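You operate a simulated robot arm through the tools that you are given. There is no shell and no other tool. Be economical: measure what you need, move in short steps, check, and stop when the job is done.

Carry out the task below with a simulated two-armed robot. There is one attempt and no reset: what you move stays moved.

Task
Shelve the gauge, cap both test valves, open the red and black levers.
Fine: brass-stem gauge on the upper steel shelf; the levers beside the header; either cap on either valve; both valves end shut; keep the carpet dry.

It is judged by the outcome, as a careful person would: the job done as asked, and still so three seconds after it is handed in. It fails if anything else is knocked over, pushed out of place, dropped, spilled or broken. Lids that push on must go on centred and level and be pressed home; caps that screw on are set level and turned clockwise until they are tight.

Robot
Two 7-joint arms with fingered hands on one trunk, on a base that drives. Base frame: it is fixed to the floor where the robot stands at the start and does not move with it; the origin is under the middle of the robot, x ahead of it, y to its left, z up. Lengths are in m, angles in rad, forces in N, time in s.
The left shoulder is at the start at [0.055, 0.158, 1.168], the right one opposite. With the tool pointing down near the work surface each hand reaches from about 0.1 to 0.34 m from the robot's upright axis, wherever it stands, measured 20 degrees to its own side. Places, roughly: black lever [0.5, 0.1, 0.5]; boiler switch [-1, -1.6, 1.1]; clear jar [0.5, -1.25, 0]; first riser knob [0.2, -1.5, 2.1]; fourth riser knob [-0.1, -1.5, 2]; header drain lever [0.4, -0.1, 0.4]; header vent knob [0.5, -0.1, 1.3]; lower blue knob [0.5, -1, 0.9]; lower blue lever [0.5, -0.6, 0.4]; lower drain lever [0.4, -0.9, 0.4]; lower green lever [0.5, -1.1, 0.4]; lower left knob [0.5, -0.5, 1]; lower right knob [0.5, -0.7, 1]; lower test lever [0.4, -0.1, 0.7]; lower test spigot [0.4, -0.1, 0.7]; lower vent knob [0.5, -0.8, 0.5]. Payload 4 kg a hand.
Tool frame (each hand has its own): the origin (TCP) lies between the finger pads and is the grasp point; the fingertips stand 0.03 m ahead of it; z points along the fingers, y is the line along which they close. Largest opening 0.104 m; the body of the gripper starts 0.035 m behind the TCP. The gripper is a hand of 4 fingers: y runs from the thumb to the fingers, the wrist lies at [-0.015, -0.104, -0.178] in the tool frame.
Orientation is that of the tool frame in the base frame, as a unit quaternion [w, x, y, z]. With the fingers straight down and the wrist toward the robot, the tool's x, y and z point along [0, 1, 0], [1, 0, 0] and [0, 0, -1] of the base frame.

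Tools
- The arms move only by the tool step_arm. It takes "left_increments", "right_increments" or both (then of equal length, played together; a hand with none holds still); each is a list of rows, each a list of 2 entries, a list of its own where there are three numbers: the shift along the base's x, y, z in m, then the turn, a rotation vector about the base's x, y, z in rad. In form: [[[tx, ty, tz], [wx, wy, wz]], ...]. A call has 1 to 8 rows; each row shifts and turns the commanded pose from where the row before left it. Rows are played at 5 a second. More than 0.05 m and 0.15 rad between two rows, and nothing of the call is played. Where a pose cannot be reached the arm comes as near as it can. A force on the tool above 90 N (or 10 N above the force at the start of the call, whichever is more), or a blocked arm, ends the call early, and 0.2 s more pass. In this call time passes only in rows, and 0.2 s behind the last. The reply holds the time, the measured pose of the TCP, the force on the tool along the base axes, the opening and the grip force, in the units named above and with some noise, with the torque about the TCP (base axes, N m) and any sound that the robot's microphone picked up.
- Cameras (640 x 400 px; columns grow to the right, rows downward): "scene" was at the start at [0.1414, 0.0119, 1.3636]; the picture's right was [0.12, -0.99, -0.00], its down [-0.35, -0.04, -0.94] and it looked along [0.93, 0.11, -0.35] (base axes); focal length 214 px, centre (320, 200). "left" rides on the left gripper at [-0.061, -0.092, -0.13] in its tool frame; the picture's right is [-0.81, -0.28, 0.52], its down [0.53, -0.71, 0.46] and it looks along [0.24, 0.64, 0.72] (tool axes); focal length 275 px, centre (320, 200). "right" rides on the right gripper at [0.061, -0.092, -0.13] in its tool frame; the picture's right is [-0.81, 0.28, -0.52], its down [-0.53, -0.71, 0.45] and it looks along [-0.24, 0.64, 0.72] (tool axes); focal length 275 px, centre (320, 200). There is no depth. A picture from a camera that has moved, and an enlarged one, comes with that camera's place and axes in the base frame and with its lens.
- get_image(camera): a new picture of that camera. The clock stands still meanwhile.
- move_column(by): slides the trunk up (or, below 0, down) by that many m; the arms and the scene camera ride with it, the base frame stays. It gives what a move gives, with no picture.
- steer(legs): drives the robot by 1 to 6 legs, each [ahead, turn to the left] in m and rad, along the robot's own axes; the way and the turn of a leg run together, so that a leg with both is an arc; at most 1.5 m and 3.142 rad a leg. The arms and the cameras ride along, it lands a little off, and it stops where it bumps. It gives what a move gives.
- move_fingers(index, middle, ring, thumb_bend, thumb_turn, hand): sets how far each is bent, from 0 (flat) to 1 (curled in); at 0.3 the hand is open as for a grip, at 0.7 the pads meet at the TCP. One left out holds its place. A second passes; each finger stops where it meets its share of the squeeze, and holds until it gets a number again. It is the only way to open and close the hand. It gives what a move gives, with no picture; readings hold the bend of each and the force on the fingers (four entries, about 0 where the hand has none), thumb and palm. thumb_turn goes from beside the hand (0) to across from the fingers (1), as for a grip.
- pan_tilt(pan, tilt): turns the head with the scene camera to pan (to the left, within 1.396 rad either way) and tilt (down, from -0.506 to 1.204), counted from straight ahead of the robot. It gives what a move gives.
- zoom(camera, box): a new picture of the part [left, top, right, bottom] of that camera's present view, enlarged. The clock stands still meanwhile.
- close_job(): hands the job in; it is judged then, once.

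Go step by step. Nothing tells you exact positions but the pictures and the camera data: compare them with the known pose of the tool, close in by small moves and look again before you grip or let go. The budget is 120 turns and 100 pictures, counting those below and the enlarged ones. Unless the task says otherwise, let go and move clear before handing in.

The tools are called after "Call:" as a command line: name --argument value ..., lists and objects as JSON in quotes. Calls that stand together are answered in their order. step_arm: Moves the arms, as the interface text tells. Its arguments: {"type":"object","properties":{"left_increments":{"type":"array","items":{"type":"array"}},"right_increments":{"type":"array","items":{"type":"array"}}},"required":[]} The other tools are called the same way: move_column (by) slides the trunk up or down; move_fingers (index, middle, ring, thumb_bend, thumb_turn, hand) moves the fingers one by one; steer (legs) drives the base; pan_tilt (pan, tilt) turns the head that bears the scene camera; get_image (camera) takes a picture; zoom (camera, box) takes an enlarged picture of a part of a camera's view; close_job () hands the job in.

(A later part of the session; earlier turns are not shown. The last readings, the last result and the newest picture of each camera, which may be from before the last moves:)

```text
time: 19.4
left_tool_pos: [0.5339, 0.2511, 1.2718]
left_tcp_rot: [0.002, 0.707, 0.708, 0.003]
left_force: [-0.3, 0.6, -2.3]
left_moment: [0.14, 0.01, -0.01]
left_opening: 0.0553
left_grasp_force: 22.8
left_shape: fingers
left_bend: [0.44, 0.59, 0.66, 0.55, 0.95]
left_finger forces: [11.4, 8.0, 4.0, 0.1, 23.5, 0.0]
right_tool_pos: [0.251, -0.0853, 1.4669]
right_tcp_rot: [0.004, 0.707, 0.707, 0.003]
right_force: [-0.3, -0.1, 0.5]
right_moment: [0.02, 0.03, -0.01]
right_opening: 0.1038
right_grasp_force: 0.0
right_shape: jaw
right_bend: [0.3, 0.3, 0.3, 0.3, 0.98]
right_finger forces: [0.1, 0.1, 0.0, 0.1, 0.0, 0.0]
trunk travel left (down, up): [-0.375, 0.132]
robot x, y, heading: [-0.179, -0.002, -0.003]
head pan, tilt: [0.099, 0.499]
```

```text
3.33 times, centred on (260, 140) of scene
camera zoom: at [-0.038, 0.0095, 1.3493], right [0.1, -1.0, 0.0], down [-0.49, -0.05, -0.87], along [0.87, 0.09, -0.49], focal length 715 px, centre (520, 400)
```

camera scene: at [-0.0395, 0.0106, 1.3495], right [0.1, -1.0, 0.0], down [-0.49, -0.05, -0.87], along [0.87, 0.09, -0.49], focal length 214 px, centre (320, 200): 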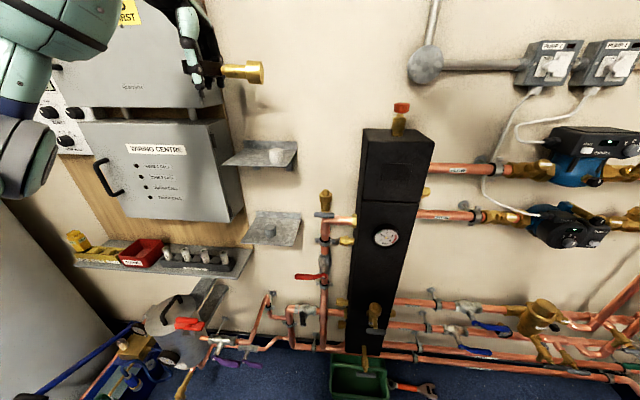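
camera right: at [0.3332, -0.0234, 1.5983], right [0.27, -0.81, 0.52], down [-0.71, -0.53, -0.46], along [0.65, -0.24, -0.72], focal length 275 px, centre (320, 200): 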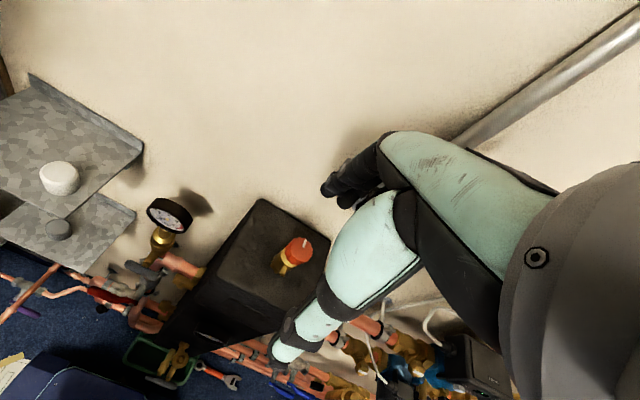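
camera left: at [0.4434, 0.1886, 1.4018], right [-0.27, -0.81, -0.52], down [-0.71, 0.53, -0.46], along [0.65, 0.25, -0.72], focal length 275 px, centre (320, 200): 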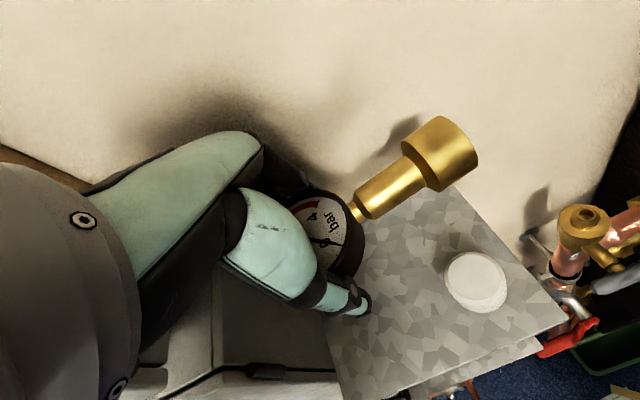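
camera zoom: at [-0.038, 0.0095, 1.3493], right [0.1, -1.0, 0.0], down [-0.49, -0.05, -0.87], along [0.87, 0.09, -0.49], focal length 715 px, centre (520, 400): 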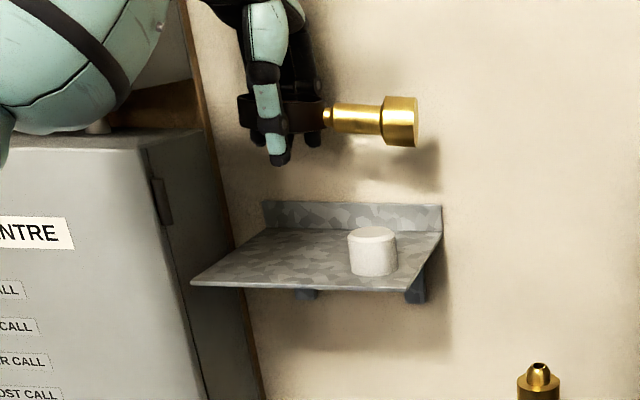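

The white cap is nearer the middle than I thought (x≈0.49), so I'll yaw the gauge a bit so its collar goes behind the cap, shift the dial forward and come down.

Call:
step_arm --left_increments '[[[-0.006, 0, 0], [0, 0, 0.13]], [[-0.006, 0, 0], [0, 0, 0.13]], [[0, 0, -0.02], [0, 0, 0]], [[0, 0, -0.02], [0, 0, 0]]]'

Call:
get_image --camera "left"

Call:
zoom --camera "scene" --box '[190, 80, 330, 200]'

```text
time: 20.4
left_tool_pos: [0.522, 0.2492, 1.2341]
left_tcp_rot: [0.003, 0.609, 0.793, 0.006]
left_force: [1.2, -0.9, -2.8]
left_moment: [0.14, 0.1, -0.01]
left_opening: 0.0554
left_grasp_force: 23.2
left_shape: fingers
left_bend: [0.44, 0.59, 0.66, 0.55, 0.95]
left_finger forces: [11.5, 8.0, 4.0, 0.0, 23.3, 0.1]
right_tool_pos: [0.2501, -0.0844, 1.4687]
right_tcp_rot: [0.004, 0.708, 0.706, 0.004]
right_force: [0.3, 0.3, 0.5]
right_moment: [0.02, 0.03, 0.02]
right_opening: 0.1039
right_grasp_force: 0.0
right_shape: jaw
right_bend: [0.3, 0.3, 0.3, 0.3, 0.98]
right_finger forces: [0.0, 0.1, 0.0, 0.1, 0.1, 0.1]
trunk travel left (down, up): [-0.375, 0.132]
robot x, y, heading: [-0.1788, -0.001, -0.005]
head pan, tilt: [0.099, 0.499]
```

```text
66 pictures are left
camera left: at [0.4484, 0.1659, 1.3627], right [-0.05, -0.85, -0.52], down [-0.82, 0.33, -0.46], along [0.57, 0.4, -0.72], focal length 275 px, centre (320, 200)
```

left: 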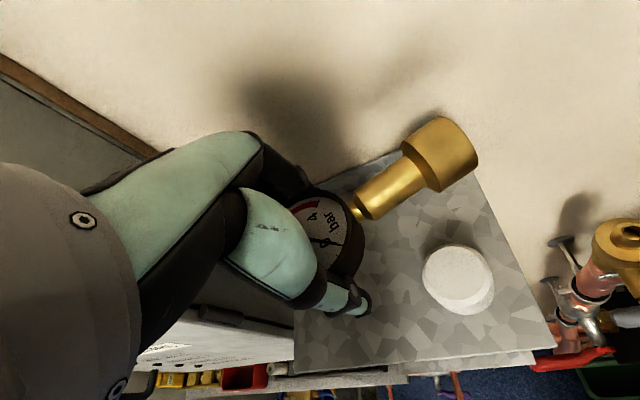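

```text
3.33 times, centred on (260, 140) of scene
camera zoom: at [-0.0386, 0.0102, 1.3494], right [0.1, -1.0, 0.0], down [-0.49, -0.05, -0.87], along [0.87, 0.09, -0.49], focal length 715 px, centre (520, 400)
```

zoom: 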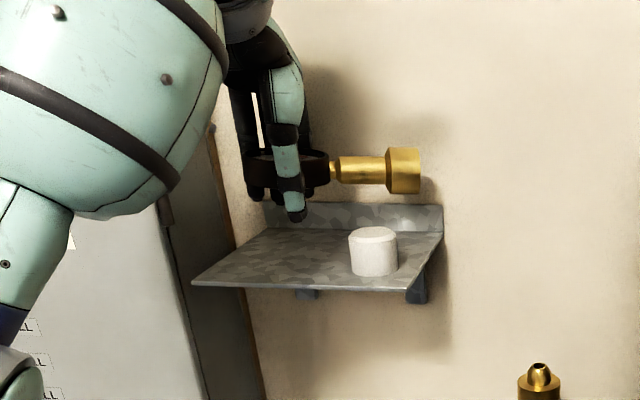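

Call:
step_arm --left_increments '[[[0, 0, -0.015], [0, 0, 0]], [[0, 0, -0.01], [0, 0, 0]], [[0, 0, -0.005], [0, 0, 0]]]'

Call:
zoom --camera "scene" --box '[220, 110, 310, 180]'

```text
time: 21.2
left_tool_pos: [0.5202, 0.2505, 1.2043]
left_tcp_rot: [0.003, 0.609, 0.793, 0.005]
left_force: [0.7, -0.6, -3.3]
left_moment: [0.15, 0.04, 0.03]
left_opening: 0.0552
left_grasp_force: 23.3
left_shape: fingers
left_bend: [0.44, 0.59, 0.67, 0.55, 0.95]
left_finger forces: [11.5, 7.9, 4.0, 0.0, 23.4, 0.0]
right_tool_pos: [0.2492, -0.0854, 1.4682]
right_tcp_rot: [0.004, 0.708, 0.706, 0.003]
right_force: [0.8, 0.8, -0.7]
right_moment: [-0.01, -0.02, -0.01]
right_opening: 0.1039
right_grasp_force: 0.0
right_shape: jaw
right_bend: [0.3, 0.3, 0.3, 0.3, 0.98]
right_finger forces: [0.0, 0.0, 0.0, 0.2, 0.1, 0.0]
trunk travel left (down, up): [-0.375, 0.132]
robot x, y, heading: [-0.1814, -0.0029, -0.002]
head pan, tilt: [0.099, 0.499]
```

```text
5.71 times, centred on (265, 145) of scene
camera zoom: at [-0.0395, 0.0099, 1.3495], right [0.1, -1.0, 0.0], down [-0.49, -0.05, -0.87], along [0.87, 0.09, -0.49], focal length 1226 px, centre (634, 514)
```

zoom: 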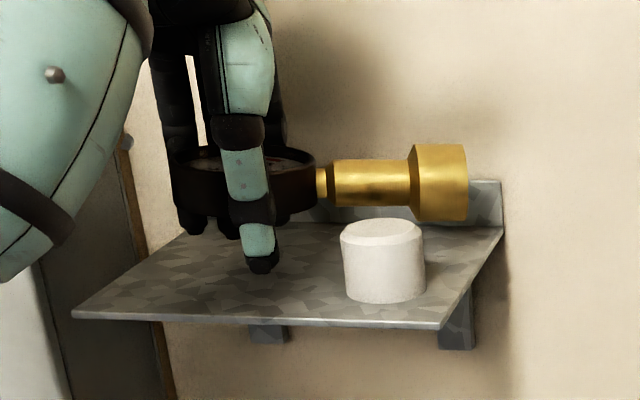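

Call:
step_arm --left_increments '[[[0, 0, -0.005], [0, 0, 0]], [[0, 0, -0.004], [0, 0, 0]], [[0, 0, -0.003], [0, 0, 0]], [[0, 0, -0.003], [0, 0, 0]]]'

Call:
zoom --camera "scene" --box '[220, 110, 310, 180]'

```text
time: 22.2
left_tool_pos: [0.5189, 0.2504, 1.1928]
left_tcp_rot: [0.006, 0.61, 0.793, 0.008]
left_force: [5.1, 1.0, 15.6]
left_moment: [0.39, -0.44, -0.02]
left_opening: 0.0553
left_grasp_force: 32.4
left_shape: fingers
left_bend: [0.44, 0.58, 0.66, 0.55, 0.95]
left_finger forces: [12.3, 23.8, 4.3, 0.0, 24.1, 0.0]
right_tool_pos: [0.2472, -0.0858, 1.4694]
right_tcp_rot: [0.005, 0.707, 0.707, 0.005]
right_force: [-0.5, -1.3, 0.3]
right_moment: [-0.03, -0.02, 0.01]
right_opening: 0.1038
right_grasp_force: 0.0
right_shape: jaw
right_bend: [0.3, 0.3, 0.3, 0.3, 0.98]
right_finger forces: [0.0, 0.0, 0.0, 0.0, 0.0, 0.0]
trunk travel left (down, up): [-0.375, 0.132]
robot x, y, heading: [-0.1793, 0.0032, -0.002]
head pan, tilt: [0.099, 0.499]
```

```text
5.71 times, centred on (265, 145) of scene
camera zoom: at [-0.0409, 0.0094, 1.3499], right [0.1, -1.0, 0.0], down [-0.49, -0.05, -0.87], along [0.87, 0.09, -0.49], focal length 1226 px, centre (634, 514)
```

zoom: 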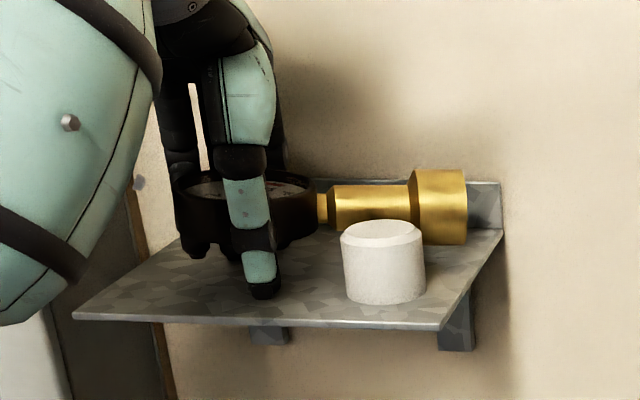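

Fingertips touch the shelf with the gauge just above it; easing off slightly and opening gradually so it settles.

Call:
step_arm --left_increments '[[[0, 0, 0.002], [0, 0, 0]]]'

Call:
move_fingers --hand "left" --index 0.4 --middle 0.52 --ring 0.58 --thumb_bend 0.5

Call:
zoom --camera "scene" --box '[220, 110, 310, 180]'

```text
time: 22.6
left_tool_pos: [0.5196, 0.2496, 1.193]
left_tcp_rot: [0.006, 0.608, 0.794, 0.006]
left_force: [5.9, 1.7, 16.4]
left_moment: [0.43, -0.56, -0.05]
left_opening: 0.0552
left_grasp_force: 32.6
left_shape: fingers
left_bend: [0.44, 0.58, 0.66, 0.56, 0.95]
left_finger forces: [12.4, 25.6, 4.5, 0.0, 22.9, 0.0]
right_tool_pos: [0.2474, -0.0868, 1.4684]
right_tcp_rot: [0.004, 0.708, 0.706, 0.004]
right_force: [0.0, 0.2, -0.2]
right_moment: [-0.02, 0.03, -0.01]
right_opening: 0.1037
right_grasp_force: 0.0
right_shape: jaw
right_bend: [0.3, 0.3, 0.3, 0.3, 0.98]
right_finger forces: [0.0, 0.0, 0.0, 0.0, 0.0, 0.0]
trunk travel left (down, up): [-0.375, 0.132]
robot x, y, heading: [-0.1835, -0.0017, 0.003]
head pan, tilt: [0.099, 0.499]
```

```text
time: 23.6
left_tool_pos: [0.5174, 0.2496, 1.193]
left_tcp_rot: [0.004, 0.61, 0.792, 0.006]
left_force: [-1.0, -1.2, 14.8]
left_moment: [-0.03, 0.23, 0.12]
left_opening: 0.0682
left_grasp_force: 12.5
left_shape: fingers
left_bend: [0.39, 0.53, 0.57, 0.49, 0.96]
left_finger forces: [1.1, 11.3, 0.0, 0.0, 12.4, 0.1]
right_tool_pos: [0.2469, -0.0874, 1.469]
right_tcp_rot: [0.004, 0.708, 0.706, 0.005]
right_force: [0.6, -0.4, 0.0]
right_moment: [0.01, 0.02, -0.02]
right_opening: 0.1037
right_grasp_force: 0.1
right_shape: jaw
right_bend: [0.3, 0.3, 0.3, 0.3, 0.98]
right_finger forces: [0.0, 0.0, 0.1, 0.0, 0.1, 0.0]
trunk travel left (down, up): [-0.375, 0.132]
robot x, y, heading: [-0.181, 0.0022, 0.001]
head pan, tilt: [0.099, 0.499]
```

```text
5.71 times, centred on (265, 145) of scene
camera zoom: at [-0.0423, 0.0088, 1.3498], right [0.1, -1.0, 0.0], down [-0.49, -0.05, -0.87], along [0.87, 0.09, -0.49], focal length 1226 px, centre (634, 514)
```

zoom: 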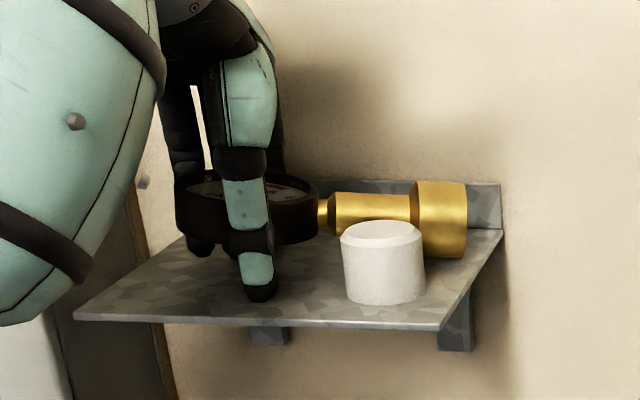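

Call:
move_fingers --hand "left" --index 0.33 --middle 0.43 --ring 0.48 --thumb_bend 0.42

Call:
zoom --camera "scene" --box '[220, 110, 310, 180]'

Call:
get_image --camera "left"

```text
time: 24.6
left_tool_pos: [0.5192, 0.25, 1.1923]
left_tcp_rot: [0.003, 0.609, 0.793, 0.006]
left_force: [-2.9, -1.3, 8.9]
left_moment: [0.1, -0.17, 0.08]
left_opening: 0.083
left_grasp_force: 4.6
left_shape: fingers
left_bend: [0.33, 0.46, 0.48, 0.43, 0.97]
left_finger forces: [0.0, 9.0, 0.0, 0.0, 0.7, 0.0]
right_tool_pos: [0.246, -0.0857, 1.4697]
right_tcp_rot: [0.003, 0.708, 0.707, 0.005]
right_force: [-0.8, 0.5, 0.7]
right_moment: [0.01, -0.03, 0.01]
right_opening: 0.104
right_grasp_force: 0.1
right_shape: jaw
right_bend: [0.3, 0.3, 0.3, 0.3, 0.98]
right_finger forces: [0.0, 0.1, 0.1, 0.0, 0.0, 0.1]
trunk travel left (down, up): [-0.375, 0.132]
robot x, y, heading: [-0.1802, -0.0032, 0.001]
head pan, tilt: [0.099, 0.499]
```

```text
5.71 times, centred on (265, 145) of scene
camera zoom: at [-0.0418, 0.0092, 1.3498], right [0.1, -1.0, 0.0], down [-0.49, -0.05, -0.87], along [0.87, 0.09, -0.49], focal length 1226 px, centre (634, 514)
```

zoom: 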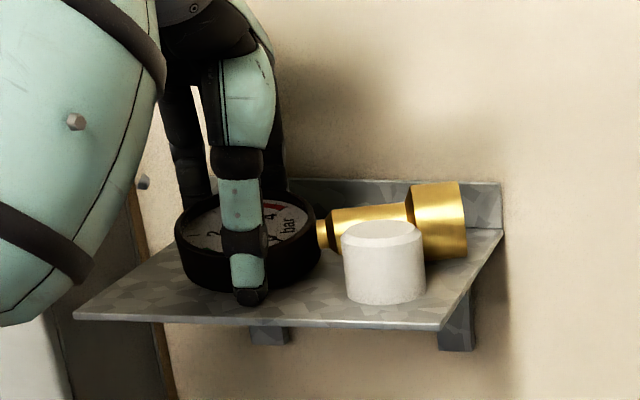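

```text
60 pictures are left
camera left: at [0.4461, 0.1661, 1.3214], right [-0.05, -0.85, -0.52], down [-0.82, 0.33, -0.46], along [0.57, 0.4, -0.72], focal length 275 px, centre (320, 200)
```

left: 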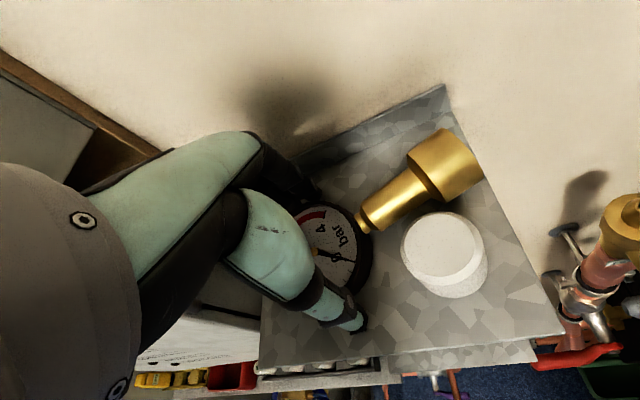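

The gauge lies on the shelf, level. Lifting the hand straight off it.

Call:
step_arm --left_increments '[[[0, 0, 0.004], [0, 0, 0]], [[0, 0, 0.01], [0, 0, 0]], [[0, 0, 0.02], [0, 0, 0]], [[0, 0, 0.03], [0, 0, 0]], [[0, 0, 0.03], [0, 0, 0]]]'

Call:
get_image --camera "left"

Call:
zoom --camera "scene" --box '[210, 110, 350, 215]'

```text
time: 25.9
left_tool_pos: [0.5184, 0.2512, 1.2871]
left_tcp_rot: [0.002, 0.609, 0.793, 0.005]
left_force: [-0.4, -0.3, 0.8]
left_moment: [-0.02, -0.03, -0.01]
left_opening: 0.084
left_grasp_force: 0.1
left_shape: fingers
left_bend: [0.33, 0.43, 0.48, 0.42, 0.97]
left_finger forces: [0.0, 0.0, 0.1, 0.0, 0.0, 0.0]
right_tool_pos: [0.2468, -0.0862, 1.4685]
right_tcp_rot: [0.004, 0.708, 0.707, 0.004]
right_force: [-0.1, -0.6, -0.1]
right_moment: [-0.01, -0.03, 0.01]
right_opening: 0.104
right_grasp_force: 0.1
right_shape: jaw
right_bend: [0.3, 0.3, 0.3, 0.3, 0.98]
right_finger forces: [0.0, 0.1, 0.0, 0.0, 0.1, 0.1]
trunk travel left (down, up): [-0.375, 0.132]
robot x, y, heading: [-0.1811, 0.0009, -0.004]
head pan, tilt: [0.099, 0.499]
```

```text
59 pictures are left
camera left: at [0.4468, 0.1671, 1.4165], right [-0.05, -0.85, -0.52], down [-0.82, 0.33, -0.46], along [0.57, 0.4, -0.72], focal length 275 px, centre (320, 200)
```

left: 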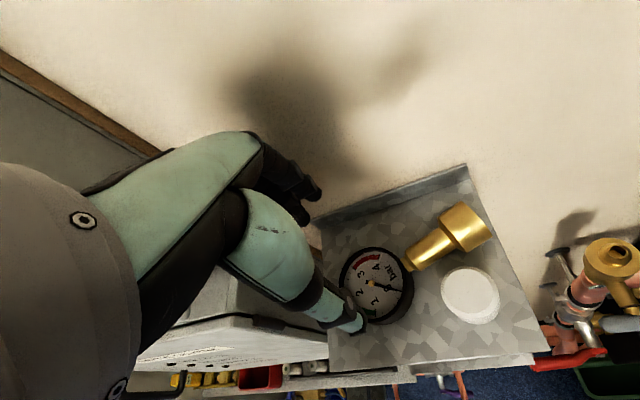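

```text
3.81 times, centred on (280, 162) of scene
camera zoom: at [-0.0404, 0.0092, 1.3496], right [0.1, -1.0, 0.0], down [-0.49, -0.05, -0.87], along [0.87, 0.09, -0.49], focal length 817 px, centre (472, 343)
```

zoom: 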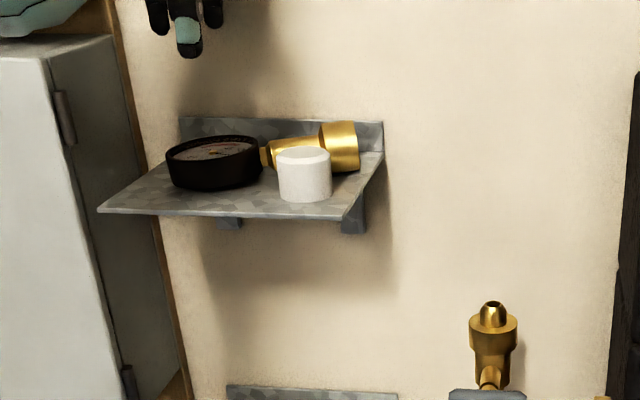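

Gauge is shelved stably. White cap is at about (0.495, 0.178, top 1.19); bare upper spigot tip at (0.540, 0.052, 1.058). I'll pre-shape the left hand narrow, raise it and yaw it so the thumb will drop into the gap left of the cap.

Call:
move_fingers --hand "left" --index 0.28 --middle 0.4 --ring 0.4 --thumb_bend 0.48

Call:
step_arm --left_increments '[[[-0.01, -0.01, 0.01], [0, 0, -0.14]], [[-0.01, -0.01, 0.01], [0, 0, -0.14]], [[-0.01, -0.01, 0.01], [0, 0, -0.14]], [[-0.01, -0.01, 0.01], [0, 0, -0.14]], [[-0.01, -0.01, 0], [0, 0, -0.14]], [[-0.01, -0.01, 0], [0, 0, -0.14]]]'

Call:
get_image --camera "scene"

```text
time: 26.9
left_tool_pos: [0.5213, 0.2518, 1.2862]
left_tcp_rot: [0.002, 0.609, 0.793, 0.004]
left_force: [-0.4, -0.1, -0.6]
left_moment: [-0.02, 0.01, -0.01]
left_opening: 0.0839
left_grasp_force: 0.0
left_shape: fingers
left_bend: [0.28, 0.4, 0.4, 0.48, 0.97]
left_finger forces: [0.1, 0.0, 0.0, 0.0, 0.0, 0.0]
right_tool_pos: [0.2484, -0.0853, 1.4678]
right_tcp_rot: [0.003, 0.707, 0.707, 0.004]
right_force: [0.9, 0.2, 0.4]
right_moment: [-0.03, -0.02, -0.03]
right_opening: 0.104
right_grasp_force: 0.1
right_shape: jaw
right_bend: [0.3, 0.3, 0.3, 0.3, 0.98]
right_finger forces: [0.0, 0.0, 0.0, 0.0, 0.0, 0.0]
trunk travel left (down, up): [-0.375, 0.132]
robot x, y, heading: [-0.1813, 0.0006, -0.003]
head pan, tilt: [0.099, 0.499]
```

```text
time: 28.2
left_tool_pos: [0.4617, 0.1894, 1.3265]
left_tcp_rot: [0.006, 0.88, 0.475, 0.004]
left_force: [0.4, -0.3, -0.2]
left_moment: [-0.03, 0.02, -0.01]
left_opening: 0.0836
left_grasp_force: 0.1
left_shape: fingers
left_bend: [0.28, 0.4, 0.4, 0.48, 0.97]
left_finger forces: [0.0, 0.0, 0.0, 0.0, 0.0, 0.1]
right_tool_pos: [0.2491, -0.0853, 1.4686]
right_tcp_rot: [0.003, 0.708, 0.706, 0.004]
right_force: [0.0, -0.5, -0.3]
right_moment: [0.03, 0.01, 0.01]
right_opening: 0.104
right_grasp_force: 0.2
right_shape: jaw
right_bend: [0.3, 0.3, 0.3, 0.3, 0.98]
right_finger forces: [0.0, 0.0, 0.1, 0.0, 0.0, 0.0]
trunk travel left (down, up): [-0.375, 0.132]
robot x, y, heading: [-0.1803, 0.0006, -0.002]
head pan, tilt: [0.099, 0.499]
```

```text
57 pictures are left
camera scene: at [-0.0397, 0.0097, 1.3495], right [0.1, -1.0, 0.0], down [-0.49, -0.05, -0.87], along [0.87, 0.09, -0.49], focal length 214 px, centre (320, 200)
```

scene: 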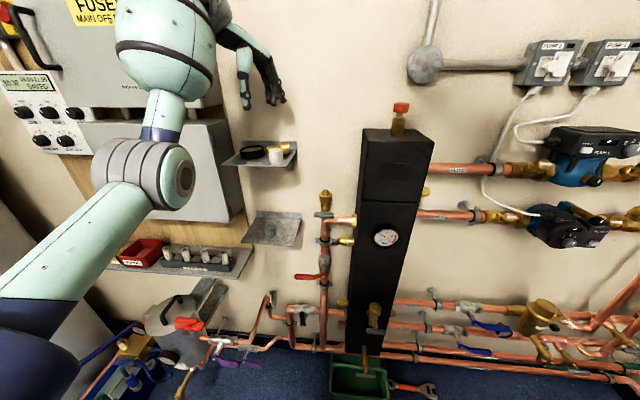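

Call:
step_arm --left_increments '[[[0.003, -0.002, 0], [0, 0, -0.141]], [[0.003, -0.002, 0], [0, 0, -0.141]], [[0.003, -0.002, 0], [0, 0, -0.141]], [[0.003, -0.002, 0], [0, 0, -0.141]], [[0.003, -0.002, 0], [0, 0, -0.141]], [[0.003, -0.001, 0], [0, 0, -0.141]], [[0.003, -0.001, 0], [0, 0, -0.141]]]'

Call:
get_image --camera "left"

Call:
get_image --camera "scene"

```text
time: 29.9
left_tool_pos: [0.4452, 0.1832, 1.3043]
left_tcp_rot: [0.004, 1.0, 0.0, 0.017]
left_force: [0.4, 0.7, -0.4]
left_moment: [0.01, -0.01, 0.01]
left_opening: 0.0837
left_grasp_force: 0.1
left_shape: fingers
left_bend: [0.28, 0.4, 0.4, 0.48, 0.97]
left_finger forces: [0.1, 0.0, 0.0, 0.1, 0.0, 0.0]
left hand out of reach, approached as far as the arm can: row 4, 5, 6, 7
right_tool_pos: [0.2488, -0.0865, 1.4673]
right_tcp_rot: [0.004, 0.708, 0.706, 0.003]
right_force: [-0.4, 0.7, 0.2]
right_moment: [0.02, 0.01, 0.0]
right_opening: 0.1039
right_grasp_force: 0.1
right_shape: jaw
right_bend: [0.3, 0.3, 0.3, 0.3, 0.98]
right_finger forces: [0.0, 0.1, 0.0, 0.1, 0.0, 0.0]
trunk travel left (down, up): [-0.375, 0.132]
robot x, y, heading: [-0.1829, 0.0016, 0.007]
head pan, tilt: [0.099, 0.499]
```

```text
56 pictures are left
camera left: at [0.381, 0.2748, 1.4323], right [-0.79, 0.27, -0.55], down [0.55, 0.71, -0.44], along [0.27, -0.65, -0.71], focal length 275 px, centre (320, 200)
```

left: 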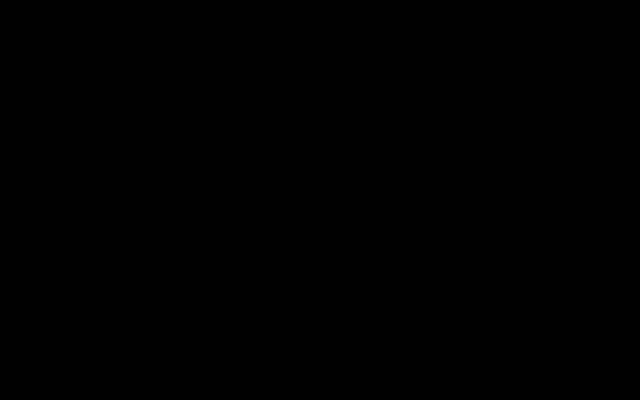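

```text
55 pictures are left
camera scene: at [-0.0395, 0.0095, 1.3495], right [0.1, -1.0, 0.0], down [-0.49, -0.05, -0.87], along [0.87, 0.09, -0.49], focal length 214 px, centre (320, 200)
```

scene: 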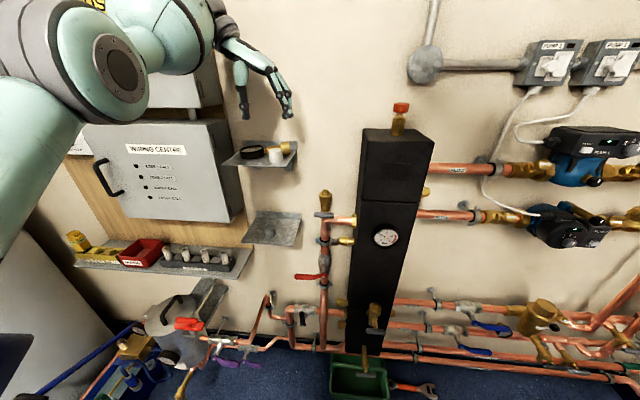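

The arm is at its limit here; I'll drive 6 cm forward to bring the cap within comfortable reach.

Call:
steer --legs '[[0.06, 0]]'

Call:
step_arm --left_increments '[[[-0.005, -0.002, -0.02], [0, 0, 0]], [[-0.005, -0.002, -0.02], [0, 0, 0]]]'

Call:
zoom --camera "scene" --box '[190, 50, 330, 190]'

Call:
get_image --camera "right"

```text
time: 30.8
left_tool_pos: [0.4897, 0.1799, 1.3031]
left_tcp_rot: [0.006, 1.0, 0.0, 0.008]
left_force: [-1.0, -0.2, -0.2]
left_moment: [0.0, -0.09, 0.02]
left_opening: 0.0837
left_grasp_force: 0.0
left_shape: fingers
left_bend: [0.28, 0.4, 0.4, 0.48, 0.97]
left_finger forces: [0.1, 0.1, 0.1, 0.0, 0.0, 0.1]
right_tool_pos: [0.2941, -0.0875, 1.4724]
right_tcp_rot: [0.009, 0.708, 0.706, 0.008]
right_force: [-0.7, -0.4, 1.0]
right_moment: [0.0, 0.01, 0.02]
right_opening: 0.1037
right_grasp_force: 0.1
right_shape: jaw
right_bend: [0.3, 0.3, 0.3, 0.3, 0.98]
right_finger forces: [0.1, 0.0, 0.1, 0.0, 0.1, 0.0]
trunk travel left (down, up): [-0.375, 0.132]
robot x, y, heading: [-0.1224, -0.0011, -0.003]
head pan, tilt: [0.099, 0.499]
```

```text
time: 31.4
left_tool_pos: [0.5106, 0.1788, 1.2932]
left_tcp_rot: [0.003, 1.0, -0.001, 0.027]
left_force: [-0.9, 0.0, 0.5]
left_moment: [0.0, -0.08, 0.01]
left_opening: 0.0836
left_grasp_force: 0.0
left_shape: fingers
left_bend: [0.28, 0.4, 0.4, 0.48, 0.98]
left_finger forces: [0.1, 0.1, 0.0, 0.0, 0.1, 0.0]
left hand out of reach, approached as far as the arm can: row 1, 2
right_tool_pos: [0.2871, -0.0869, 1.4762]
right_tcp_rot: [0.01, 0.708, 0.706, 0.01]
right_force: [-1.0, 0.2, -0.4]
right_moment: [0.01, -0.06, 0.01]
right_opening: 0.1038
right_grasp_force: 0.0
right_shape: jaw
right_bend: [0.3, 0.3, 0.3, 0.3, 0.98]
right_finger forces: [0.0, 0.0, 0.0, 0.1, 0.0, 0.0]
trunk travel left (down, up): [-0.375, 0.132]
robot x, y, heading: [-0.1195, 0.0005, -0.003]
head pan, tilt: [0.099, 0.499]
```

```text
2.86 times, centred on (260, 120) of scene
camera zoom: at [0.0141, 0.0094, 1.3503], right [0.1, -1.0, 0.0], down [-0.48, -0.05, -0.87], along [0.87, 0.08, -0.49], focal length 613 px, centre (491, 429)
```

zoom: 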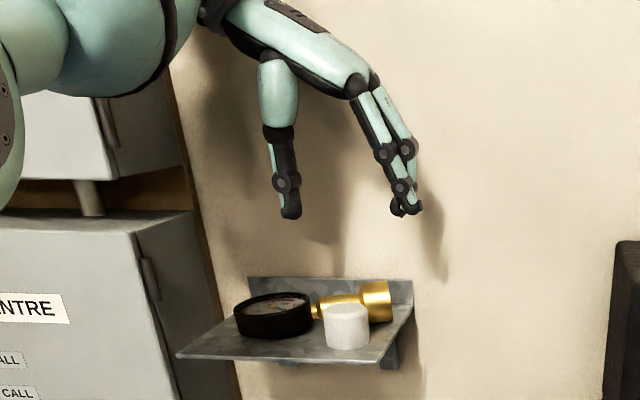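

```text
53 pictures are left
camera right: at [0.1934, -0.0248, 1.6033], right [0.26, -0.81, 0.52], down [-0.7, -0.53, -0.48], along [0.66, -0.25, -0.71], focal length 275 px, centre (320, 200)
```

right: 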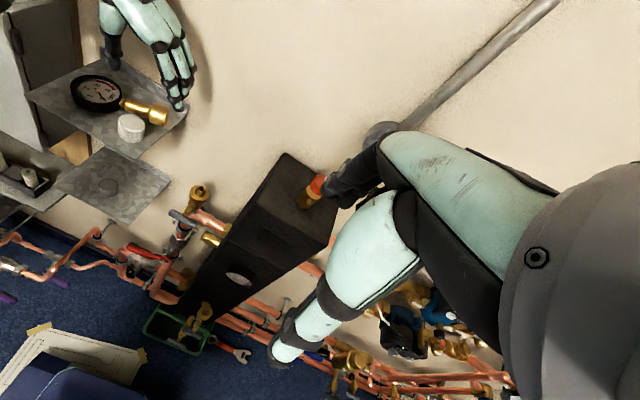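

Call:
step_arm --left_increments '[[[-0.03, 0, 0], [0, 0, 0]], [[-0.03, 0, 0], [0, 0, 0]]]'

Call:
steer --legs '[[0.05, 0]]'

Call:
step_arm --left_increments '[[[0, 0, -0.01], [0, 0, 0]]]'

```text
time: 32.0
left_tool_pos: [0.5021, 0.1822, 1.3119]
left_tcp_rot: [0.003, 1.0, -0.002, 0.024]
left_force: [-0.6, -0.1, -0.1]
left_moment: [0.01, 0.0, 0.01]
left_opening: 0.0837
left_grasp_force: 0.0
left_shape: fingers
left_bend: [0.28, 0.4, 0.4, 0.48, 0.98]
left_finger forces: [0.1, 0.1, 0.1, 0.0, 0.0, 0.0]
left hand out of reach, approached as far as the arm can: row 1, 2
right_tool_pos: [0.2914, -0.0866, 1.4754]
right_tcp_rot: [0.01, 0.708, 0.706, 0.008]
right_force: [-0.4, -0.5, 0.5]
right_moment: [-0.01, -0.06, 0.0]
right_opening: 0.1038
right_grasp_force: 0.0
right_shape: jaw
right_bend: [0.3, 0.3, 0.3, 0.3, 0.98]
right_finger forces: [0.1, 0.0, 0.1, 0.0, 0.0, 0.0]
trunk travel left (down, up): [-0.375, 0.132]
robot x, y, heading: [-0.1171, -0.0024, -0.006]
head pan, tilt: [0.099, 0.499]
```

```text
time: 33.0
left_tool_pos: [0.5583, 0.182, 1.3069]
left_tcp_rot: [0.002, 1.0, -0.001, 0.02]
left_force: [1.1, -0.5, -0.1]
left_moment: [0.01, 0.04, -0.03]
left_opening: 0.0836
left_grasp_force: 0.1
left_shape: fingers
left_bend: [0.28, 0.4, 0.4, 0.48, 0.98]
left_finger forces: [0.0, 0.0, 0.1, 0.1, 0.1, 0.0]
right_tool_pos: [0.3503, -0.0862, 1.4728]
right_tcp_rot: [0.006, 0.709, 0.705, 0.006]
right_force: [0.3, -0.4, 0.5]
right_moment: [0.02, 0.08, 0.01]
right_opening: 0.104
right_grasp_force: 0.1
right_shape: jaw
right_bend: [0.3, 0.3, 0.3, 0.3, 0.98]
right_finger forces: [0.0, 0.1, 0.0, 0.0, 0.0, 0.1]
trunk travel left (down, up): [-0.375, 0.132]
robot x, y, heading: [-0.0694, 0.001, -0.005]
head pan, tilt: [0.099, 0.499]
```

```text
time: 33.4
left_tool_pos: [0.5494, 0.1835, 1.3246]
left_tcp_rot: [0.0, 0.999, -0.003, 0.043]
left_force: [0.5, 1.4, -0.1]
left_moment: [0.0, -0.02, -0.02]
left_opening: 0.0836
left_grasp_force: 0.0
left_shape: fingers
left_bend: [0.28, 0.4, 0.4, 0.48, 0.98]
left_finger forces: [0.1, 0.1, 0.1, 0.0, 0.0, 0.0]
left hand out of reach, approached as far as the arm can: row 1
right_tool_pos: [0.3229, -0.0872, 1.481]
right_tcp_rot: [0.014, 0.709, 0.705, 0.014]
right_force: [-0.2, -0.4, 0.2]
right_moment: [-0.03, -0.02, 0.0]
right_opening: 0.1038
right_grasp_force: 0.1
right_shape: jaw
right_bend: [0.3, 0.3, 0.3, 0.3, 0.98]
right_finger forces: [0.1, 0.0, 0.0, 0.1, 0.1, 0.0]
trunk travel left (down, up): [-0.375, 0.132]
robot x, y, heading: [-0.0684, -0.0043, -0.002]
head pan, tilt: [0.099, 0.499]
```

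The straight-down yaw is at a wrist limit; I'll pitch the fingers forward to about 55° down instead, which this arm handles, keeping thumb left and fingers right.

Call:
step_arm --left_increments '[[[-0.02, 0, 0.01], [0, -0.14, 0]], [[-0.02, 0, 0], [0, -0.14, 0]], [[-0.02, 0, 0], [0, -0.14, 0]], [[-0.02, 0, 0], [0, -0.14, 0]]]'

Call:
get_image --camera "left"

Call:
zoom --camera "scene" --box '[170, 50, 330, 210]'

```text
time: 34.4
left_tool_pos: [0.5746, 0.1957, 1.4166]
left_tcp_rot: [0.004, 0.952, -0.002, 0.308]
left_force: [-12.1, -0.2, 4.3]
left_moment: [-0.22, -0.08, -0.66]
left_opening: 0.0832
left_grasp_force: 6.4
left_shape: fingers
left_bend: [0.28, 0.38, 0.36, 0.48, 0.98]
left_finger forces: [0.0, 0.1, 13.6, 0.0, 0.0, 0.0]
left hand out of reach, approached as far as the arm can: row 1, 2, 3, 4
right_tool_pos: [0.3064, -0.0889, 1.4841]
right_tcp_rot: [0.017, 0.708, 0.706, 0.017]
right_force: [0.1, -0.5, -0.1]
right_moment: [0.0, 0.05, 0.02]
right_opening: 0.104
right_grasp_force: 0.1
right_shape: jaw
right_bend: [0.3, 0.3, 0.3, 0.3, 0.98]
right_finger forces: [0.0, 0.0, 0.1, 0.0, 0.0, 0.0]
trunk travel left (down, up): [-0.375, 0.132]
robot x, y, heading: [-0.0681, -0.002, -0.006]
head pan, tilt: [0.099, 0.499]
```

```text
52 pictures are left
camera left: at [0.45, 0.2896, 1.4856], right [-0.35, 0.27, -0.9], down [0.7, 0.71, -0.06], along [0.62, -0.65, -0.44], focal length 275 px, centre (320, 200)
```

left: 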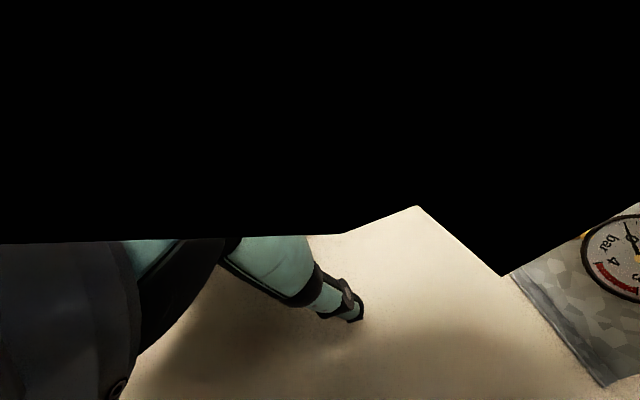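

```text
2.50 times, centred on (250, 130) of scene
camera zoom: at [0.0407, 0.008, 1.3526], right [0.1, -1.0, 0.0], down [-0.47, -0.04, -0.88], along [0.88, 0.08, -0.47], focal length 536 px, centre (495, 375)
```

zoom: 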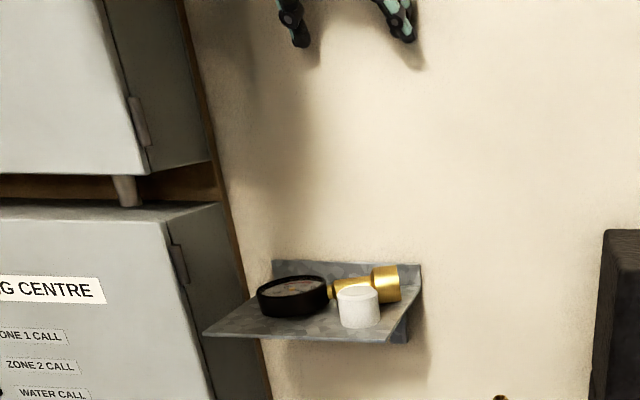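

The fingers are brushing the bare wall; I'll back the base off and regain the good forward-pointing posture.

Call:
steer --legs '[[-0.15, 0]]'

Call:
step_arm --left_increments '[[[0, -0.01, -0.02], [0, -0.13, 0]], [[0, -0.01, -0.02], [0, -0.13, 0]], [[0, -0.01, -0.02], [0, -0.13, 0]], [[0, 0, -0.02], [0, -0.13, 0]], [[0, 0, -0.02], [0, -0.13, 0]]]'

Call:
get_image --camera "scene"

```text
time: 35.8
left_tool_pos: [0.468, 0.1994, 1.3887]
left_tcp_rot: [0.002, 0.956, -0.003, 0.292]
left_force: [1.5, 0.1, 0.8]
left_moment: [0.0, 0.03, -0.03]
left_opening: 0.0835
left_grasp_force: 0.1
left_shape: fingers
left_bend: [0.28, 0.4, 0.4, 0.48, 0.98]
left_finger forces: [0.0, 0.0, 0.0, 0.0, 0.1, 0.0]
right_tool_pos: [0.2072, -0.0849, 1.4684]
right_tcp_rot: [0.003, 0.709, 0.705, 0.004]
right_force: [-0.9, 0.7, -0.5]
right_moment: [0.02, -0.03, -0.02]
right_opening: 0.1039
right_grasp_force: 0.0
right_shape: jaw
right_bend: [0.3, 0.3, 0.3, 0.3, 0.98]
right_finger forces: [0.0, 0.1, 0.0, 0.0, 0.1, 0.1]
trunk travel left (down, up): [-0.375, 0.132]
robot x, y, heading: [-0.215, -0.0017, -0.003]
head pan, tilt: [0.099, 0.499]
```

```text
time: 37.0
left_tool_pos: [0.5742, 0.1823, 1.4024]
left_tcp_rot: [0.004, 0.802, -0.005, 0.598]
left_force: [-28.9, 2.9, 8.2]
left_moment: [-0.51, -0.72, -1.35]
left_opening: 0.0835
left_grasp_force: 14.6
left_shape: fingers
left_bend: [0.28, 0.38, 0.39, 0.48, 0.98]
left_finger forces: [0.0, 16.3, 13.5, 0.0, 0.0, 0.0]
left hand out of reach, approached as far as the arm can: row 1, 2, 3, 4, 5
right_tool_pos: [0.1696, -0.0877, 1.4799]
right_tcp_rot: [0.014, 0.71, 0.704, 0.014]
right_force: [1.3, -0.4, -1.0]
right_moment: [0.03, 0.07, 0.01]
right_opening: 0.1039
right_grasp_force: 0.1
right_shape: jaw
right_bend: [0.3, 0.3, 0.3, 0.3, 0.98]
right_finger forces: [0.0, 0.1, 0.0, 0.0, 0.0, 0.0]
trunk travel left (down, up): [-0.375, 0.132]
robot x, y, heading: [-0.2177, -0.0018, -0.004]
head pan, tilt: [0.099, 0.499]
```

```text
50 pictures are left
camera scene: at [-0.0958, 0.0094, 1.3513], right [0.1, -1.0, 0.0], down [-0.48, -0.05, -0.88], along [0.87, 0.08, -0.48], focal length 214 px, centre (320, 200)
```

scene: 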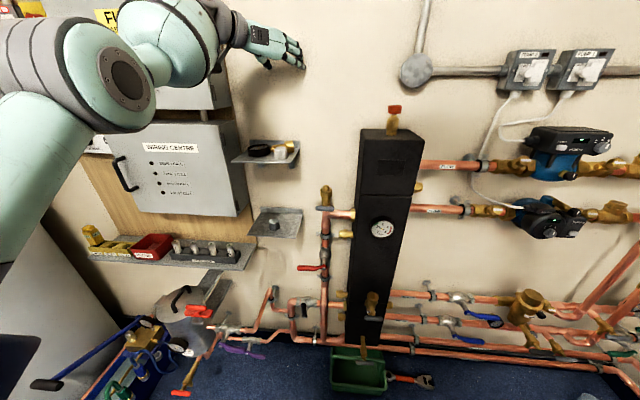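

The arm is in an awkward elbow-up branch and touching the wall. I'll back off and retrace my way: fingers down, then yaw back.

Call:
steer --legs '[[-0.12, 0]]'

Call:
step_arm --left_increments '[[[0, 0, 0], [0, 0.14, 0]], [[0, 0, 0], [0, 0.14, 0]], [[0, 0, 0], [0, 0.14, 0]], [[0, 0, 0], [0, 0.14, 0]], [[0, 0, 0], [0, 0.14, 0.0]], [[0, 0, 0], [0, 0.14, 0.0]], [[0, 0, 0], [0, 0.07, 0.0]]]'

Call:
step_arm --left_increments '[[[0, 0, 0], [0, 0, 0.14]], [[0, 0, 0], [0, 0, 0.14]], [[0, 0, 0], [0, 0, 0.14]], [[0, 0, 0], [0, 0, 0.14]], [[0, 0, 0], [0, 0, 0.14]], [[0, 0, 0], [0, 0, 0.14]], [[0, 0, 0], [0, 0, 0.14]], [[0, 0, 0], [0, 0, 0.14]]]'

```text
time: 38.2
left_tool_pos: [0.4692, 0.1831, 1.375]
left_tcp_rot: [0.001, 0.811, -0.004, 0.585]
left_force: [-0.1, 0.1, -1.1]
left_moment: [0.01, -0.02, -0.01]
left_opening: 0.0837
left_grasp_force: 0.0
left_shape: fingers
left_bend: [0.28, 0.4, 0.4, 0.48, 0.98]
left_finger forces: [0.0, 0.0, 0.1, 0.0, 0.1, 0.0]
right_tool_pos: [0.0728, -0.0859, 1.4725]
right_tcp_rot: [0.007, 0.71, 0.704, 0.006]
right_force: [-0.7, 0.5, -0.5]
right_moment: [-0.03, -0.12, -0.03]
right_opening: 0.104
right_grasp_force: 0.1
right_shape: jaw
right_bend: [0.3, 0.3, 0.3, 0.3, 0.98]
right_finger forces: [0.1, 0.0, 0.1, 0.0, 0.0, 0.0]
trunk travel left (down, up): [-0.375, 0.132]
robot x, y, heading: [-0.3359, -0.0003, -0.007]
head pan, tilt: [0.099, 0.499]
```

```text
time: 39.9
left_tool_pos: [0.3473, 0.1868, 1.2921]
left_tcp_rot: [0.004, 0.986, -0.004, 0.167]
left_force: [-0.9, 0.2, -0.6]
left_moment: [-0.03, -0.01, 0.02]
left_opening: 0.0837
left_grasp_force: 0.0
left_shape: fingers
left_bend: [0.28, 0.4, 0.4, 0.48, 0.98]
left_finger forces: [0.0, 0.0, 0.1, 0.1, 0.0, 0.1]
left hand out of reach, approached as far as the arm can: row 1, 2, 3, 4, 5, 6, 7
right_tool_pos: [0.0715, -0.0853, 1.4726]
right_tcp_rot: [0.008, 0.709, 0.705, 0.007]
right_force: [0.6, 0.9, 0.6]
right_moment: [-0.01, 0.0, 0.02]
right_opening: 0.1041
right_grasp_force: 0.1
right_shape: jaw
right_bend: [0.3, 0.3, 0.3, 0.3, 0.98]
right_finger forces: [0.1, 0.1, 0.0, 0.1, 0.0, 0.0]
trunk travel left (down, up): [-0.375, 0.132]
robot x, y, heading: [-0.3388, 0.0056, -0.006]
head pan, tilt: [0.099, 0.499]
```

```text
time: 41.6
left_tool_pos: [0.3378, 0.1848, 1.2913]
left_tcp_rot: [-0.089, 0.836, 0.522, 0.146]
left_force: [0.1, 0.2, 0.7]
left_moment: [0.0, -0.05, -0.01]
left_opening: 0.0836
left_grasp_force: 0.0
left_shape: fingers
left_bend: [0.28, 0.4, 0.4, 0.48, 0.98]
left_finger forces: [0.0, 0.0, 0.0, 0.1, 0.0, 0.0]
right_tool_pos: [0.0699, -0.0866, 1.473]
right_tcp_rot: [0.008, 0.71, 0.705, 0.007]
right_force: [0.1, -0.7, -1.1]
right_moment: [0.0, 0.0, 0.0]
right_opening: 0.1041
right_grasp_force: 0.0
right_shape: jaw
right_bend: [0.3, 0.3, 0.3, 0.3, 0.98]
right_finger forces: [0.0, 0.0, 0.1, 0.1, 0.0, 0.0]
trunk travel left (down, up): [-0.375, 0.132]
robot x, y, heading: [-0.3374, 0.0, -0.001]
head pan, tilt: [0.099, 0.499]
```

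Unstuck now. Rotating toward the forward-pointing posture that worked earlier.

Call:
step_arm --left_increments '[[[-0.005, 0, 0], [0.0621, -0.099, -0.0876]], [[-0.005, 0, 0], [0.0621, -0.099, -0.0876]], [[-0.005, 0, 0], [0.0621, -0.099, -0.0876]], [[-0.005, 0, 0], [0.0621, -0.099, -0.0876]], [[-0.005, 0, 0], [0.0621, -0.099, -0.0876]], [[-0.005, 0, 0], [0.0621, -0.099, -0.0876]]]'

Call:
step_arm --left_increments '[[[-0.005, 0, 0], [0.0621, -0.099, -0.0876]], [[-0.005, 0, 0], [0.0621, -0.099, -0.0876]], [[-0.005, 0, 0], [0.0621, -0.099, -0.0876]], [[-0.005, 0, 0], [0.0621, -0.099, -0.0876]], [[-0.005, 0, 0], [0.0621, -0.099, -0.0876]]]'

Call:
get_image --camera "scene"

```text
time: 43.0
left_tool_pos: [0.3057, 0.1848, 1.2903]
left_tcp_rot: [-0.043, 0.832, 0.257, 0.491]
left_force: [-0.5, -0.1, 0.1]
left_moment: [0.0, -0.03, -0.03]
left_opening: 0.0835
left_grasp_force: 0.1
left_shape: fingers
left_bend: [0.28, 0.4, 0.4, 0.48, 0.98]
left_finger forces: [0.1, 0.0, 0.2, 0.0, 0.1, 0.0]
right_tool_pos: [0.0694, -0.0855, 1.4744]
right_tcp_rot: [0.008, 0.709, 0.705, 0.008]
right_force: [0.7, -0.2, 0.3]
right_moment: [-0.02, -0.03, 0.01]
right_opening: 0.1039
right_grasp_force: 0.0
right_shape: jaw
right_bend: [0.3, 0.3, 0.3, 0.3, 0.98]
right_finger forces: [0.0, 0.0, 0.0, 0.1, 0.0, 0.0]
trunk travel left (down, up): [-0.375, 0.132]
robot x, y, heading: [-0.3372, -0.0026, -0.011]
head pan, tilt: [0.099, 0.499]
```

```text
time: 44.2
left_tool_pos: [0.2812, 0.1842, 1.2903]
left_tcp_rot: [0.0, 0.706, -0.002, 0.708]
left_force: [0.4, -0.4, 0.1]
left_moment: [-0.02, 0.0, 0.01]
left_opening: 0.0837
left_grasp_force: 0.0
left_shape: fingers
left_bend: [0.28, 0.4, 0.4, 0.48, 0.98]
left_finger forces: [0.1, 0.0, 0.0, 0.0, 0.0, 0.0]
right_tool_pos: [0.0677, -0.0855, 1.4739]
right_tcp_rot: [0.008, 0.71, 0.704, 0.008]
right_force: [-0.7, 0.6, -0.6]
right_moment: [-0.04, -0.04, 0.05]
right_opening: 0.104
right_grasp_force: 0.0
right_shape: jaw
right_bend: [0.3, 0.3, 0.3, 0.3, 0.98]
right_finger forces: [0.0, 0.0, 0.0, 0.1, 0.0, 0.0]
trunk travel left (down, up): [-0.375, 0.132]
robot x, y, heading: [-0.3384, 0.0011, -0.002]
head pan, tilt: [0.099, 0.499]
```

```text
49 pictures are left
camera scene: at [-0.199, 0.0109, 1.3496], right [0.09, -1.0, 0.0], down [-0.49, -0.05, -0.87], along [0.87, 0.08, -0.49], focal length 214 px, centre (320, 200)
```

scene: 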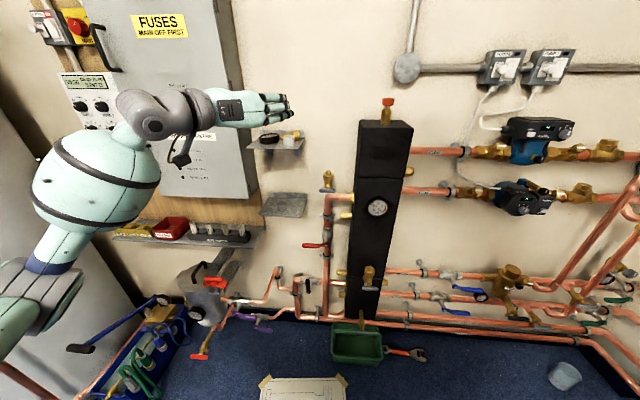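

Good elbow-low posture regained. Now pitch the fingers down ~50° here in free space.

Call:
step_arm --left_increments '[[[0, 0, 0], [0, 0.145, 0]], [[0, 0, 0], [0, 0.145, 0]], [[0, 0, 0], [0, 0.145, 0]], [[0, 0, 0], [0, 0.145, 0]], [[0, 0, 0], [0, 0.145, 0]], [[0, 0, 0], [0, 0.145, 0]]]'

Call:
get_image --camera "left"

```text
time: 45.6
left_tool_pos: [0.2817, 0.1858, 1.2918]
left_tcp_rot: [0.0, 0.94, -0.003, 0.342]
left_force: [1.0, -0.6, 0.1]
left_moment: [0.01, 0.02, -0.01]
left_opening: 0.0838
left_grasp_force: 0.1
left_shape: fingers
left_bend: [0.28, 0.4, 0.4, 0.48, 0.98]
left_finger forces: [0.0, 0.0, 0.0, 0.1, 0.0, 0.1]
right_tool_pos: [0.0702, -0.0863, 1.4746]
right_tcp_rot: [0.009, 0.71, 0.704, 0.007]
right_force: [0.1, -0.5, 0.6]
right_moment: [-0.03, 0.0, -0.03]
right_opening: 0.1041
right_grasp_force: 0.1
right_shape: jaw
right_bend: [0.3, 0.3, 0.3, 0.3, 0.98]
right_finger forces: [0.0, 0.1, 0.0, 0.1, 0.1, 0.0]
trunk travel left (down, up): [-0.375, 0.132]
robot x, y, heading: [-0.3368, 0.0002, -0.007]
head pan, tilt: [0.099, 0.499]
```

```text
48 pictures are left
camera left: at [0.1534, 0.2757, 1.3515], right [-0.29, 0.28, -0.92], down [0.7, 0.71, -0.01], along [0.65, -0.65, -0.4], focal length 275 px, centre (320, 200)
```

left: 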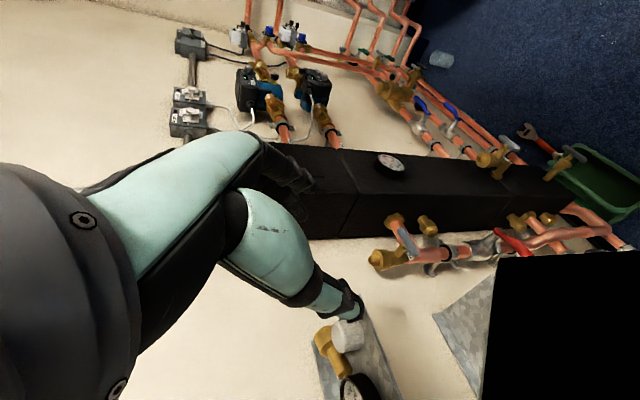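

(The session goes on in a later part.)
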